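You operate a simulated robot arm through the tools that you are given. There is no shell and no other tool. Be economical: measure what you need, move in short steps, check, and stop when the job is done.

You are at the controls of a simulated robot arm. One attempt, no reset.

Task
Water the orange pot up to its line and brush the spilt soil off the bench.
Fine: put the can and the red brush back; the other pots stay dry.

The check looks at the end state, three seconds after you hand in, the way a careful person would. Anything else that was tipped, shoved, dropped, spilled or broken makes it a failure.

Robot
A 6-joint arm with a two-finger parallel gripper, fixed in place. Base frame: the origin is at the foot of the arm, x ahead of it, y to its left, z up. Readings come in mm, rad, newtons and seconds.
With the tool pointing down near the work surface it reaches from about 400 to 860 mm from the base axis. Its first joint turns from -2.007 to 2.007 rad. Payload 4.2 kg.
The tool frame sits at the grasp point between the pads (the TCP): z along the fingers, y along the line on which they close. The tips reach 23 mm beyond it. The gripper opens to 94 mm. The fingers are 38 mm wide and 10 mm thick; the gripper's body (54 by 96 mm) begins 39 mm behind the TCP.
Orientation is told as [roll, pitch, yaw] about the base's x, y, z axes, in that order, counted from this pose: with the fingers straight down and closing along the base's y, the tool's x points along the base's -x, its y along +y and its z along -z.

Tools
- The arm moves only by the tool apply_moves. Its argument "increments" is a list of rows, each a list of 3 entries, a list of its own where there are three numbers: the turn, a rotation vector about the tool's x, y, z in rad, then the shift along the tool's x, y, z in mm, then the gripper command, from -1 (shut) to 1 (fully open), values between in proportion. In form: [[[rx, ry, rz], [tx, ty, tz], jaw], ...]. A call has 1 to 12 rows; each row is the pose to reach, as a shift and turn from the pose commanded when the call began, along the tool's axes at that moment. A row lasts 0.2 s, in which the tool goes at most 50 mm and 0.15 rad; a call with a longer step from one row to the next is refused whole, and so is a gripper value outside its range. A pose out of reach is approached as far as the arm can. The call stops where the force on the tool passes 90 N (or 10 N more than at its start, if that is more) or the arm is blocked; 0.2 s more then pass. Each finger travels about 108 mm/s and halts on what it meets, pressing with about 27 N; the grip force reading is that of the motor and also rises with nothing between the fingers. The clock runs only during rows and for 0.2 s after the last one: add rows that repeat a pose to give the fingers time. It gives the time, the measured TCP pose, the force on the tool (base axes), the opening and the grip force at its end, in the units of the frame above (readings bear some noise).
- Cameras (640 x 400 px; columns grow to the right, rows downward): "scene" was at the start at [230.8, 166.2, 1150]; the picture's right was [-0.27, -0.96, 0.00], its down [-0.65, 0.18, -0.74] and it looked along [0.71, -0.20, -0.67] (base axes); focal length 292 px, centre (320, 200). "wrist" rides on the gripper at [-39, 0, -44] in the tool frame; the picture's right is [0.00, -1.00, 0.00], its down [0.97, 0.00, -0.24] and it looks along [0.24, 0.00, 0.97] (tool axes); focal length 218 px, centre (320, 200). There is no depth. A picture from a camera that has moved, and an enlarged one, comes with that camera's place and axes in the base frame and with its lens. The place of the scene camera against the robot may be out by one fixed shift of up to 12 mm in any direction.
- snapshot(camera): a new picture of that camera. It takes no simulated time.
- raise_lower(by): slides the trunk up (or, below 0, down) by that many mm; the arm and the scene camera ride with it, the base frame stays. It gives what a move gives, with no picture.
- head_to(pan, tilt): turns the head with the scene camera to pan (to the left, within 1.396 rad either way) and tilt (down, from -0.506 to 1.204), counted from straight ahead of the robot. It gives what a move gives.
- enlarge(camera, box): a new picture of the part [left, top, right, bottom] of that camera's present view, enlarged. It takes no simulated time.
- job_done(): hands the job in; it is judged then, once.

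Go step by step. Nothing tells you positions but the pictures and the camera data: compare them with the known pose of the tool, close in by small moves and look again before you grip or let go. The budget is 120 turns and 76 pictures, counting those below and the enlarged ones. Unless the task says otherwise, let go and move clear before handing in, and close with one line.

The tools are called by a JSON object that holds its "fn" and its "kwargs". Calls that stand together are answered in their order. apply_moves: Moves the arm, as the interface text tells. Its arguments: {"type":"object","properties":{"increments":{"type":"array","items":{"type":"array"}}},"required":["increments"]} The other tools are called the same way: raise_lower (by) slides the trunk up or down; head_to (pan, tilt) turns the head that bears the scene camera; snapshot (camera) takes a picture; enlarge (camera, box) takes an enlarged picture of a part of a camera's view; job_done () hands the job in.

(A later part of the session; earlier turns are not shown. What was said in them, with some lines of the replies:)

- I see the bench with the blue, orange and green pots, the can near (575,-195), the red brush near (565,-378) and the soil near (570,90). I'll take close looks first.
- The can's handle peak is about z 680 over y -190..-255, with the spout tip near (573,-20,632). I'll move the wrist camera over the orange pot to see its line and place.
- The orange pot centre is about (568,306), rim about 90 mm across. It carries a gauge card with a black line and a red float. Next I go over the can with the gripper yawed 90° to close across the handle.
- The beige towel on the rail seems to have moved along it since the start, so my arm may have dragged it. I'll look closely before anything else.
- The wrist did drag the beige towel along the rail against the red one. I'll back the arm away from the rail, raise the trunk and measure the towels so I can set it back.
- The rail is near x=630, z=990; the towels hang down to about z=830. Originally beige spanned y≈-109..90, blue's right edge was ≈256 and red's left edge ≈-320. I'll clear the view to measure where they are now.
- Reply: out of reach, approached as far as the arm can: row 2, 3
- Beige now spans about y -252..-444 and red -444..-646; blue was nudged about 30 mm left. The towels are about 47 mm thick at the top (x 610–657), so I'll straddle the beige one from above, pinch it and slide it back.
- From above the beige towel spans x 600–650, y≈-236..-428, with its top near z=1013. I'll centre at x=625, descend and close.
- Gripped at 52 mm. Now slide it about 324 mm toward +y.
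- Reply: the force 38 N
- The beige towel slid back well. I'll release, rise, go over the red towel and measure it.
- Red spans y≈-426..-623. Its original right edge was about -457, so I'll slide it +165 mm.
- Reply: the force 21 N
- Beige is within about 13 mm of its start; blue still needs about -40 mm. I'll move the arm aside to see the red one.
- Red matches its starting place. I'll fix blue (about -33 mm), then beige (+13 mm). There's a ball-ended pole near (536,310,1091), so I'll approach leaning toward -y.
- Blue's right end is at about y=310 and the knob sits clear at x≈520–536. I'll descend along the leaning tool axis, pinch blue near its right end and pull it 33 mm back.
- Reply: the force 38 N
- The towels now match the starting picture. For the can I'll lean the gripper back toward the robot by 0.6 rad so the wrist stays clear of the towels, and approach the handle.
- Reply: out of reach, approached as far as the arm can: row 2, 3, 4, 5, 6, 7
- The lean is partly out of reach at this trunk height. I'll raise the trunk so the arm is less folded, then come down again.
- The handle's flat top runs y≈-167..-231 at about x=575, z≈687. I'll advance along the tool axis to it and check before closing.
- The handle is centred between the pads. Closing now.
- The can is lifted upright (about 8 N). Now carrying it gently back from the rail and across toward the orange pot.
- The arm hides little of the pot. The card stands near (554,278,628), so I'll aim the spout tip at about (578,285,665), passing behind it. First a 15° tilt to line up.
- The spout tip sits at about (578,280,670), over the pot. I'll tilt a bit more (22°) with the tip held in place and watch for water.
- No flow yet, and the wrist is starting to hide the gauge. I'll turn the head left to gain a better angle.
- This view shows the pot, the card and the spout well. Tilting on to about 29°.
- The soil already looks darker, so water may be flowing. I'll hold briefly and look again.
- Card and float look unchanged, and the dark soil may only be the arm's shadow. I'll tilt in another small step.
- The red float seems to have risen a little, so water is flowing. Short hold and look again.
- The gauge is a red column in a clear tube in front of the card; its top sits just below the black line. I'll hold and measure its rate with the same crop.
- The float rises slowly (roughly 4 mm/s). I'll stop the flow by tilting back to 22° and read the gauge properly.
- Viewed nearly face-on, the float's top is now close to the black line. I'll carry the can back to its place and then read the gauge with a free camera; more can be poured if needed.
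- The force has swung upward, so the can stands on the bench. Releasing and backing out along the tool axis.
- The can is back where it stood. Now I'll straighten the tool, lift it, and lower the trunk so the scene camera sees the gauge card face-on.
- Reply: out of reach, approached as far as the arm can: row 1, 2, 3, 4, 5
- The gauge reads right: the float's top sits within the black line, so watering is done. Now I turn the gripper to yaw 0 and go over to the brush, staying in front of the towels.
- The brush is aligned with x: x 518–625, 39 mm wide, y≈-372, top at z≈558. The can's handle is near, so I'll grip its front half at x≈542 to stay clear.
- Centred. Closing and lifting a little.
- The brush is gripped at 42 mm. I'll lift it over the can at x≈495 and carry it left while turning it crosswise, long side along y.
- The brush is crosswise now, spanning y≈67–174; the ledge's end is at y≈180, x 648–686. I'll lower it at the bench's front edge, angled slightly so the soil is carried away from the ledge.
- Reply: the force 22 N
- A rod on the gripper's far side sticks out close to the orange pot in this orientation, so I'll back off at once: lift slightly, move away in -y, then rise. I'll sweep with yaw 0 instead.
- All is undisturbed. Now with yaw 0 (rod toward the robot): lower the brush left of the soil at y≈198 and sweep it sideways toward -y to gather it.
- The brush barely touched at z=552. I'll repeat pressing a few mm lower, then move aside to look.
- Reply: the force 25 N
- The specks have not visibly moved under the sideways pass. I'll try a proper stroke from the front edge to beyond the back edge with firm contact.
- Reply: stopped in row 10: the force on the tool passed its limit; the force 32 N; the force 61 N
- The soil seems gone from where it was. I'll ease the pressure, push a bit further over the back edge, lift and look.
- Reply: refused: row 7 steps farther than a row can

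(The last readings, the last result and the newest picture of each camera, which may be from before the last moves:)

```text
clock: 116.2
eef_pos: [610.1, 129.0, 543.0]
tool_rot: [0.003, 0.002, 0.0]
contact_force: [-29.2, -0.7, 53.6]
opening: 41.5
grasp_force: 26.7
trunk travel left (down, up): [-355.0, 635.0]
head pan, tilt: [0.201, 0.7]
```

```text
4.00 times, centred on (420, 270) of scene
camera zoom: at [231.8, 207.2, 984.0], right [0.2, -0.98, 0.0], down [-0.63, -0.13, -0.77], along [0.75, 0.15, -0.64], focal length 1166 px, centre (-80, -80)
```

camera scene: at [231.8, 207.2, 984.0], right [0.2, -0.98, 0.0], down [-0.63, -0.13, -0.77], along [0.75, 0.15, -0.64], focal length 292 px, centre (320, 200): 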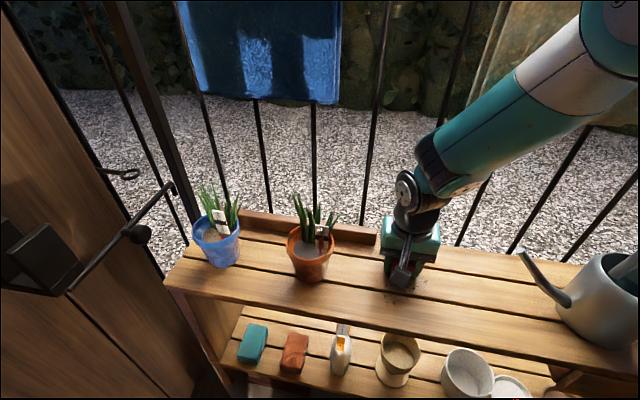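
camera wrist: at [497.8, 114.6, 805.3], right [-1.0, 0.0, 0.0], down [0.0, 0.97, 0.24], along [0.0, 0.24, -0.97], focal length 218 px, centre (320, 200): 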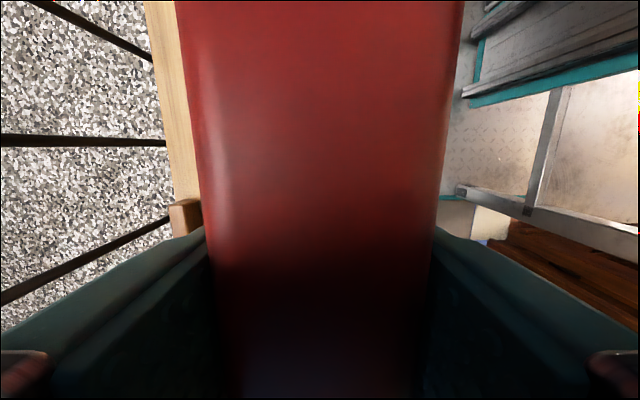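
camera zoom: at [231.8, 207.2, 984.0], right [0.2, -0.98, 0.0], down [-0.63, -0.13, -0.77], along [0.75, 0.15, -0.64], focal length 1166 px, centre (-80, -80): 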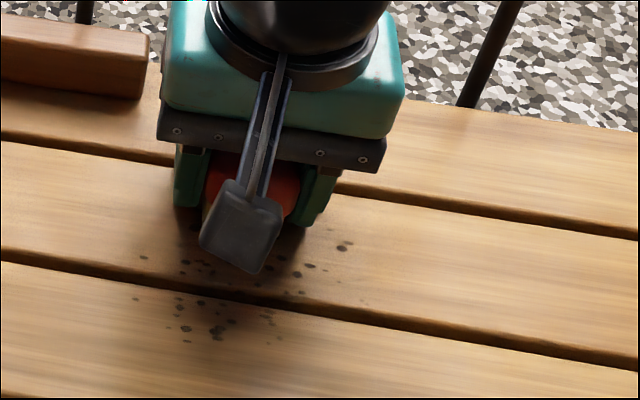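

The specks stay in place but look fainter, so the brushing seems to wear them away pass by pass. I'll make full sideways strokes across the whole patch with moderate pressure.

{"fn": "apply_moves", "kwargs": {"increments": [[[0, 0, 0], [0, 0, -17], -0.6], [[0, 0, 0], [35, 30, -20], -0.6], [[0, 0, 0], [71, 55, -20], -0.6], [[0, 0, 0], [71, 68, -12], -0.6], [[0, 0, 0], [71, 68, -4], -0.6], [[0, 0, 0], [71, 53, -4], -0.6], [[0, 0, 0], [71, 33, -4], -0.6], [[0, 0, 0], [71, 13, -4], -0.6], [[0, 0, 0], [71, -7, -4], -0.6], [[0, 0, 0], [71, -27, -4], -0.6], [[0, 0, 0], [71, -47, -4], -0.6], [[0, 0, 0], [71, -67, -4], -0.6]]}}

{"fn": "apply_moves", "kwargs": {"increments": [[[0, 0, 0], [0, 20, 0], -0.6], [[0, 0, 0], [0, 40, 0], -0.6], [[0, 0, 0], [0, 60, 0], -0.6], [[0, 0, 0], [0, 80, 0], -0.6], [[0, 0, 0], [0, 100, 0], -0.6], [[0, 0, 0], [0, 120, 0], -0.6], [[0, 0, 0], [0, 130, 0], -0.6], [[0, 0, 0], [0, 110, 0], -0.6], [[0, 0, 0], [0, 90, 0], -0.6], [[0, 0, 0], [0, 70, 0], -0.6], [[0, 0, 0], [0, 50, 0], -0.6], [[0, 0, 0], [0, 30, 0], -0.6]]}}

{"fn": "apply_moves", "kwargs": {"increments": [[[0, 0, 0], [0, -20, 0], -0.6], [[0, 0, 0], [0, -40, 0], -0.6], [[0, 0, 0], [0, -40, -30], -0.6], [[0, 0, 0], [0, -40, -60], -0.6], [[0, 0, 0], [0, -70, -70], -0.6]]}}

{"fn": "enlarge", "kwargs": {"camera": "scene", "box": [340, 220, 500, 320]}}

```text
clock: 118.8
eef_pos: [539.8, 62.0, 545.3]
tool_rot: [-0.002, 0.001, 0.002]
contact_force: [-0.9, -0.6, -1.7]
opening: 41.6
grasp_force: 26.6
trunk travel left (down, up): [-355.0, 635.0]
head pan, tilt: [0.201, 0.7]
```

```text
clock: 121.5
eef_pos: [537.5, 91.0, 545.9]
tool_rot: [-0.001, 0.003, -0.001]
contact_force: [0.6, 0.3, -0.9]
opening: 41.5
grasp_force: 26.7
trunk travel left (down, up): [-355.0, 635.0]
head pan, tilt: [0.201, 0.7]
```

```text
clock: 122.7
eef_pos: [537.2, 23.0, 616.6]
tool_rot: [0.0, 0.002, 0.0]
contact_force: [-0.1, -0.7, -1.4]
opening: 41.6
grasp_force: 26.9
trunk travel left (down, up): [-355.0, 635.0]
head pan, tilt: [0.201, 0.7]
```

```text
4.00 times, centred on (420, 270) of scene
camera zoom: at [233.7, 207.5, 982.9], right [0.2, -0.98, 0.0], down [-0.63, -0.13, -0.76], along [0.75, 0.15, -0.64], focal length 1166 px, centre (-80, -80)
```

zoom: 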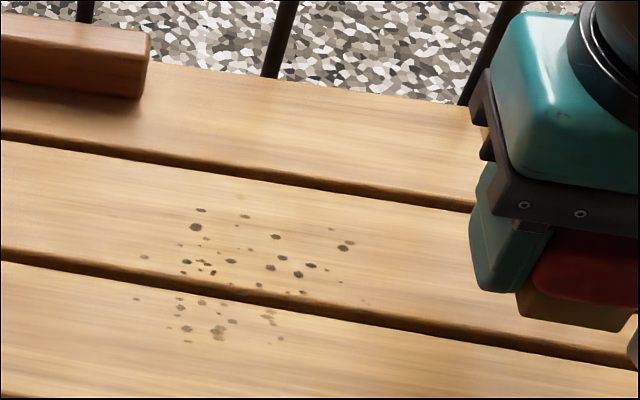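

Those last passes had no contact: the brush was pushed up about 9 mm in the grip during the hard stroke. The front specks that were truly rubbed have faded. I'll set the brush down here and regrip it higher.

{"fn": "apply_moves", "kwargs": {"increments": [[[0, 0, 0], [0, 40, 20], -0.6], [[0, 0, 0], [0, 77, 45], -0.6], [[0, 0, 0], [0, 77, 62], -0.6], [[0, 0, 0], [0, 77, 69], -0.6], [[0, 0, 0], [0, 77, 72], -0.6], [[0, 0, 0], [0, 77, 72], -0.6]]}}

```text
clock: 124.0
eef_pos: [537.2, 99.8, 542.3]
tool_rot: [0.001, 0.002, 0.0]
contact_force: [-4.2, 2.5, 21.4]
opening: 41.5
grasp_force: 26.8
trunk travel left (down, up): [-355.0, 635.0]
head pan, tilt: [0.201, 0.7]
```

{"fn": "apply_moves", "kwargs": {"increments": [[[0, 0, 0], [0, 0, -1], -0.3], [[0, 0, 0], [0, 0, -2], 0.1], [[0, 0, 0], [0, 0, -6], 0.2], [[0, 0, 0], [0, 0, -11], 0.2], [[0, 0, 0], [0, 0, -11], -0.2], [[0, 0, 0], [0, 0, -11], -0.7], [[0, 0, 0], [0, 0, -11], -0.7], [[0, 0, 0], [0, 0, -11], -0.7]]}}

{"fn": "apply_moves", "kwargs": {"increments": [[[0, 0, 0], [0, 0, -12], -0.7], [[0, 0, 0], [0, 40, -12], -0.7], [[0, 0, 0], [0, 80, -12], -0.7], [[0, 0, 0], [0, 97, -8], -0.7], [[0, 0, 0], [0, 97, 0], -0.7], [[0, 0, 0], [0, 97, 3], -0.7]]}}

```text
clock: 125.8
eef_pos: [538.8, 98.0, 553.8]
tool_rot: [-0.001, 0.002, -0.002]
contact_force: [0.1, 1.2, 0.0]
opening: 41.7
grasp_force: 27.1
trunk travel left (down, up): [-355.0, 635.0]
head pan, tilt: [0.201, 0.7]
```

```text
clock: 127.2
eef_pos: [539.4, 194.6, 552.0]
tool_rot: [0.001, 0.0, -0.001]
contact_force: [-4.4, -4.0, 23.4]
opening: 42.0
grasp_force: 27.4
trunk travel left (down, up): [-355.0, 635.0]
head pan, tilt: [0.201, 0.7]
```

Regripped; contact is about 23 N at z=552. Now full strokes across the patch.

{"fn": "apply_moves", "kwargs": {"increments": [[[0, 0, 0], [0, -12, 0], -0.7], [[0, 0, 0], [0, -24, 0], -0.7], [[0, 0, 0], [0, -36, 0], -0.7], [[0, 0, 0], [0, -48, 0], -0.7], [[0, 0, 0], [0, -60, 0], -0.7], [[0, 0, 0], [0, -72, 0], -0.7], [[0, 0, 0], [0, -84, 0], -0.7], [[0, 0, 0], [0, -96, 0], -0.7], [[0, 0, 0], [0, -108, 0], -0.7], [[0, 0, 0], [0, -120, 0], -0.7], [[0, 0, 0], [0, -132, 0], -0.7], [[0, 0, 0], [0, -144, 0], -0.7]]}}

{"fn": "apply_moves", "kwargs": {"increments": [[[0, 0, 0], [0, 12, 0], -0.7], [[0, 0, 0], [0, 24, 0], -0.7], [[0, 0, 0], [0, 36, 0], -0.7], [[0, 0, 0], [0, 48, 0], -0.7], [[0, 0, 0], [0, 60, 0], -0.7], [[0, 0, 0], [0, 72, 0], -0.7], [[0, 0, 0], [0, 84, 0], -0.7], [[0, 0, 0], [0, 96, 0], -0.7], [[0, 0, 0], [0, 108, 0], -0.7], [[0, 0, 0], [0, 120, 0], -0.7], [[0, 0, 0], [0, 132, 0], -0.7], [[0, 0, 0], [0, 144, 0], -0.7]]}}

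{"fn": "enlarge", "kwargs": {"camera": "scene", "box": [340, 220, 500, 320]}}

```text
clock: 129.8
eef_pos: [537.6, 50.8, 552.5]
tool_rot: [0.001, 0.003, -0.001]
contact_force: [0.0, 5.8, 13.5]
opening: 41.5
grasp_force: 27.3
trunk travel left (down, up): [-355.0, 635.0]
head pan, tilt: [0.201, 0.7]
```

```text
clock: 132.4
eef_pos: [537.4, 193.8, 552.2]
tool_rot: [0.0, 0.002, 0.0]
contact_force: [0.7, -12.4, 31.5]
opening: 41.6
grasp_force: 27.2
trunk travel left (down, up): [-355.0, 635.0]
head pan, tilt: [0.201, 0.7]
```

```text
4.00 times, centred on (420, 270) of scene
camera zoom: at [233.1, 207.0, 983.4], right [0.2, -0.98, 0.0], down [-0.63, -0.13, -0.77], along [0.75, 0.15, -0.64], focal length 1166 px, centre (-80, -80)
```

zoom: 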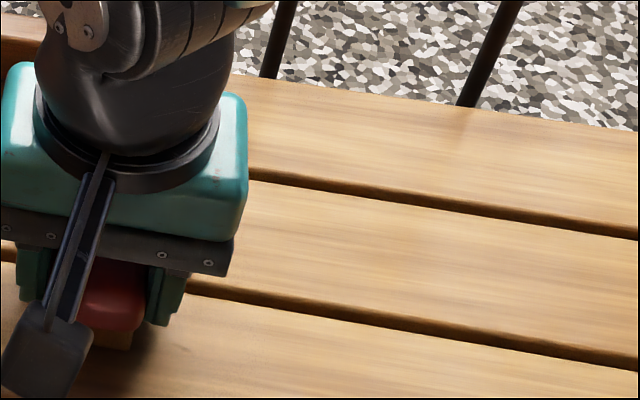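

The visible part is clean. One more stroke across toward -y, then lift and check.

{"fn": "apply_moves", "kwargs": {"increments": [[[0, 0, 0], [0, -12, 0], -0.7], [[0, 0, 0], [0, -24, 0], -0.7], [[0, 0, 0], [0, -36, 0], -0.7], [[0, 0, 0], [0, -48, 0], -0.7], [[0, 0, 0], [0, -60, 0], -0.7], [[0, 0, 0], [0, -72, 0], -0.7], [[0, 0, 0], [0, -84, 0], -0.7], [[0, 0, 0], [0, -96, 0], -0.7], [[0, 0, 0], [0, -112, 0], -0.7], [[0, 0, 0], [0, -128, 0], -0.7], [[0, 0, 0], [0, -128, -30], -0.7], [[0, 0, 0], [0, -128, -65], -0.7]]}}

{"fn": "apply_moves", "kwargs": {"increments": [[[0, 0, 0], [15, 0, -45], -0.7], [[0, 0, 0], [30, 0, -90], -0.7], [[0, 0, 0], [43, 0, -138], -0.7], [[0, 0, 0], [43, -40, -140], -0.7]]}}

{"fn": "snapshot", "kwargs": {"camera": "scene"}}

```text
clock: 135.1
eef_pos: [536.9, 66.5, 617.1]
tool_rot: [0.0, 0.003, -0.002]
contact_force: [0.5, 0.3, -1.2]
opening: 41.6
grasp_force: 27.3
trunk travel left (down, up): [-355.0, 635.0]
head pan, tilt: [0.201, 0.7]
```

```text
clock: 136.1
eef_pos: [497.1, 25.9, 756.3]
tool_rot: [0.0, 0.003, -0.001]
contact_force: [-0.4, -0.7, -1.7]
opening: 41.7
grasp_force: 26.7
trunk travel left (down, up): [-355.0, 635.0]
head pan, tilt: [0.201, 0.7]
```

```text
7 pictures are left
camera scene: at [233.7, 207.6, 982.9], right [0.2, -0.98, 0.0], down [-0.63, -0.13, -0.76], along [0.75, 0.15, -0.64], focal length 292 px, centre (320, 200)
```

scene: 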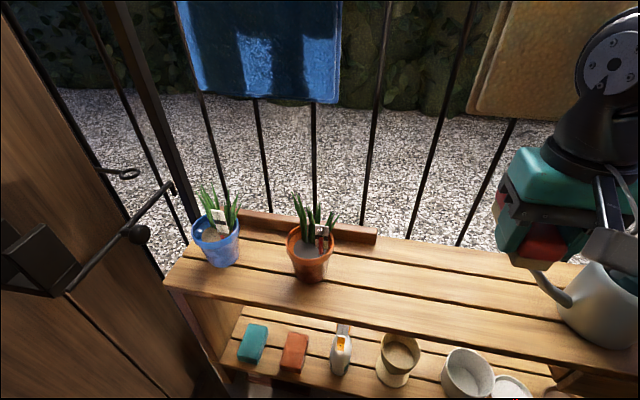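

The bench is clean. Now I'll carry the brush back the same way over the can to its spot at y≈-376.

{"fn": "apply_moves", "kwargs": {"increments": [[[0, 0, 0], [0, -30, -14], -0.7], [[0, 0, 0], [0, -70, -16], -0.7], [[0, 0, 0], [0, -112, -16], -0.7], [[0, 0, 0], [0, -156, -16], -0.7], [[0, 0, 0], [0, -200, -16], -0.7], [[0, 0, 0], [0, -244, -16], -0.7], [[0, 0, 0], [0, -288, -16], -0.7], [[0, 0, 0], [0, -332, -16], -0.7], [[0, 0, 0], [0, -372, -16], -0.7], [[0, 0, 0], [0, -402, -16], -0.7], [[0, 0, 0], [0, -402, -16], -0.7]]}}

{"fn": "apply_moves", "kwargs": {"increments": [[[0, 0, 0], [-10, 0, 25], -0.7], [[0, 0, 0], [-25, 0, 60], -0.7], [[0, 0, 0], [-40, 0, 100], -0.7], [[0, 0, 0], [-44, 0, 140], -0.7], [[0, 0, 0], [-44, 0, 175], -0.7], [[0, 0, 0], [-44, 0, 190], -0.7], [[0, 0, 0], [-44, 0, 190], -0.7]]}}

{"fn": "snapshot", "kwargs": {"camera": "wrist"}}

```text
clock: 138.4
eef_pos: [494.7, -371.9, 772.3]
tool_rot: [0.001, 0.001, 0.0]
contact_force: [-0.6, -0.1, -1.3]
opening: 41.8
grasp_force: 26.4
trunk travel left (down, up): [-355.0, 635.0]
head pan, tilt: [0.201, 0.7]
```

```text
clock: 140.1
eef_pos: [541.2, -376.2, 583.0]
tool_rot: [0.001, 0.003, 0.0]
contact_force: [-0.7, -0.3, -1.5]
opening: 41.7
grasp_force: 26.9
trunk travel left (down, up): [-355.0, 635.0]
head pan, tilt: [0.201, 0.7]
```

```text
6 pictures are left
camera wrist: at [579.5, -373.6, 626.6], right [0.0, -1.0, 0.0], down [-0.97, 0.0, 0.24], along [-0.24, 0.0, -0.97], focal length 218 px, centre (320, 200)
```

wrist: 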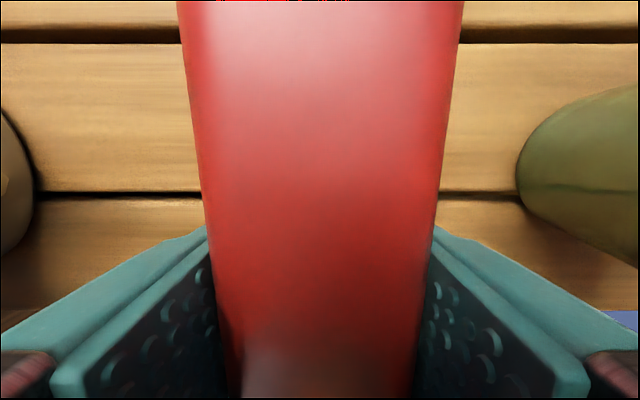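

Position matches the pick-up spot. Lowering to contact, releasing and rising clear.

{"fn": "apply_moves", "kwargs": {"increments": [[[0, 0, 0], [0, 0, 15], -0.7], [[0, 0, 0], [0, 0, 25], -0.7], [[0, 0, 0], [0, 0, 29], -0.7], [[0, 0, 0], [0, 0, 30.5], -0.7], [[0, 0, 0], [0, 0, 30.5], -0.7]]}}

{"fn": "apply_moves", "kwargs": {"increments": [[[0, 0, 0], [0, 0, 0], -0.3], [[0, 0, 0], [0, 0, 0], 0.2], [[0, 0, 0], [0, 0, 0], 0.5], [[0, 0, 0], [0, 0, 0], 0.5], [[0, 0, 0], [0, 0, -25], 0.5], [[0, 0, 0], [0, 0, -65], 0.5], [[0, 0, 0], [0, 0, -105], 0.5], [[0, 0, 0], [10, 0, -150], 0.5], [[0, 0, 0], [40, 0, -185], 0.5], [[0, 0, 0], [46, 0, -215], 0.5]]}}

{"fn": "apply_moves", "kwargs": {"increments": [[[0, 0, 0], [0, 45, 0], 0.5], [[0, 0, 0], [0, 90, 0], 0.5], [[0, 0, 0], [0, 135, 0], 0.5], [[0, 0, 0], [0, 180, 0], 0.5], [[0, 0, 0], [0, 225, 0], 0.5], [[0, 0, 0], [0, 270, 0], 0.5], [[0, 0, 0], [0, 285, 0], 0.5]]}}

{"fn": "raise_lower", "kwargs": {"by": 170}}

{"fn": "head_to", "kwargs": {"pan": -0.278, "tilt": 0.735}}

{"fn": "snapshot", "kwargs": {"camera": "scene"}}

```text
clock: 141.2
eef_pos: [540.2, -376.1, 551.3]
tool_rot: [0.0, 0.001, -0.001]
contact_force: [-0.2, 2.7, 7.8]
opening: 41.8
grasp_force: 27.1
trunk travel left (down, up): [-355.0, 635.0]
head pan, tilt: [0.201, 0.7]
```

```text
clock: 143.4
eef_pos: [495.9, -374.6, 769.6]
tool_rot: [0.0, 0.002, 0.002]
contact_force: [-0.2, 0.9, 1.2]
opening: 70.6
grasp_force: 0.0
trunk travel left (down, up): [-355.0, 635.0]
head pan, tilt: [0.201, 0.7]
```

```text
clock: 145.1
eef_pos: [493.7, -88.2, 765.8]
tool_rot: [0.0, 0.003, -0.001]
contact_force: [0.6, 0.5, -0.4]
opening: 70.5
grasp_force: 0.0
trunk travel left (down, up): [-355.0, 635.0]
head pan, tilt: [0.201, 0.7]
```

```text
clock: 147.0
eef_pos: [496.1, -88.5, 935.7]
tool_rot: [0.0, 0.004, 0.0]
contact_force: [-0.6, 0.1, 0.2]
opening: 70.4
grasp_force: 0.1
trunk travel left (down, up): [-525.0, 465.0]
head pan, tilt: [0.201, 0.7]
```

```text
clock: 147.9
eef_pos: [494.8, -89.0, 936.2]
tool_rot: [0.001, 0.001, 0.0]
contact_force: [-0.1, 0.0, -0.6]
opening: 70.4
grasp_force: 0.1
trunk travel left (down, up): [-525.0, 465.0]
head pan, tilt: [-0.278, 0.735]
```

```text
5 pictures are left
camera scene: at [230.8, 167.7, 1150.1], right [-0.27, -0.96, 0.0], down [-0.64, 0.18, -0.74], along [0.71, -0.2, -0.67], focal length 292 px, centre (320, 200)
```

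scene: 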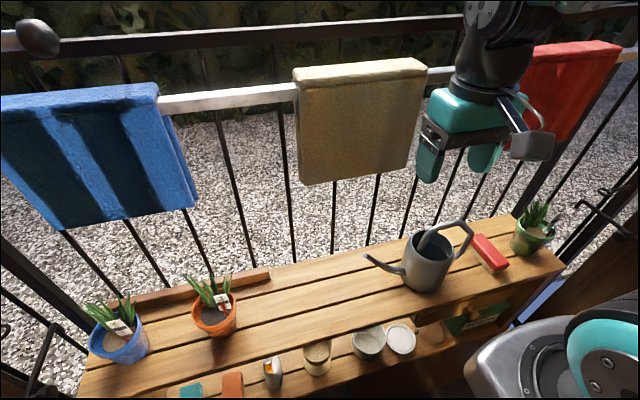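

Everything matches the starting picture except for the wet orange pot and the clean bench. One last close look at the pot and the swept area.

{"fn": "enlarge", "kwargs": {"camera": "scene", "box": [180, 260, 340, 360]}}

{"fn": "enlarge", "kwargs": {"camera": "scene", "box": [205, 285, 237, 305]}}

```text
4.00 times, centred on (260, 310) of scene
camera zoom: at [230.8, 167.7, 1150.1], right [-0.27, -0.96, 0.0], down [-0.64, 0.18, -0.74], along [0.71, -0.2, -0.67], focal length 1166 px, centre (560, -240)
```

zoom: 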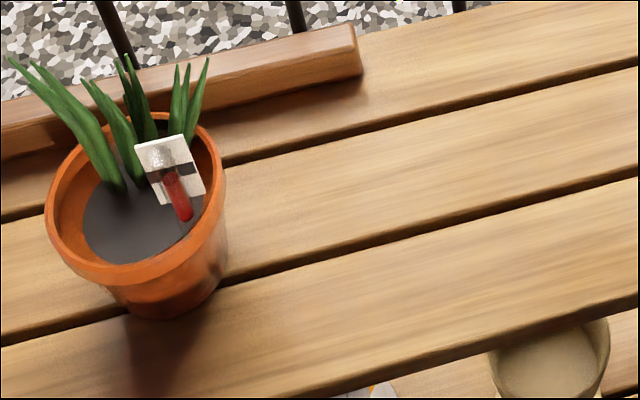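

```text
16.00 times, centred on (221, 295) of scene
camera zoom: at [230.8, 167.7, 1150.1], right [-0.27, -0.96, 0.0], down [-0.64, 0.18, -0.74], along [0.71, -0.2, -0.67], focal length 4665 px, centre (1904, -1320)
```

zoom: 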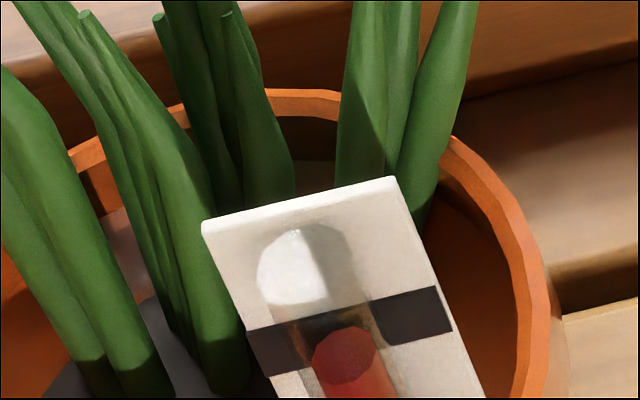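

The bench is clean, the float's top is at the line, and the can, brush and towels are in their places, so I'm handing in.

{"fn": "job_done", "kwargs": {}}

```text
The job is handed in.
```

I watered the orange pot until its gauge float sat at the black line, brushed the spilt soil away, and put the can and the red brush back. Early on the arm dragged the three towels along the rail; I slid them back to match the starting picture.
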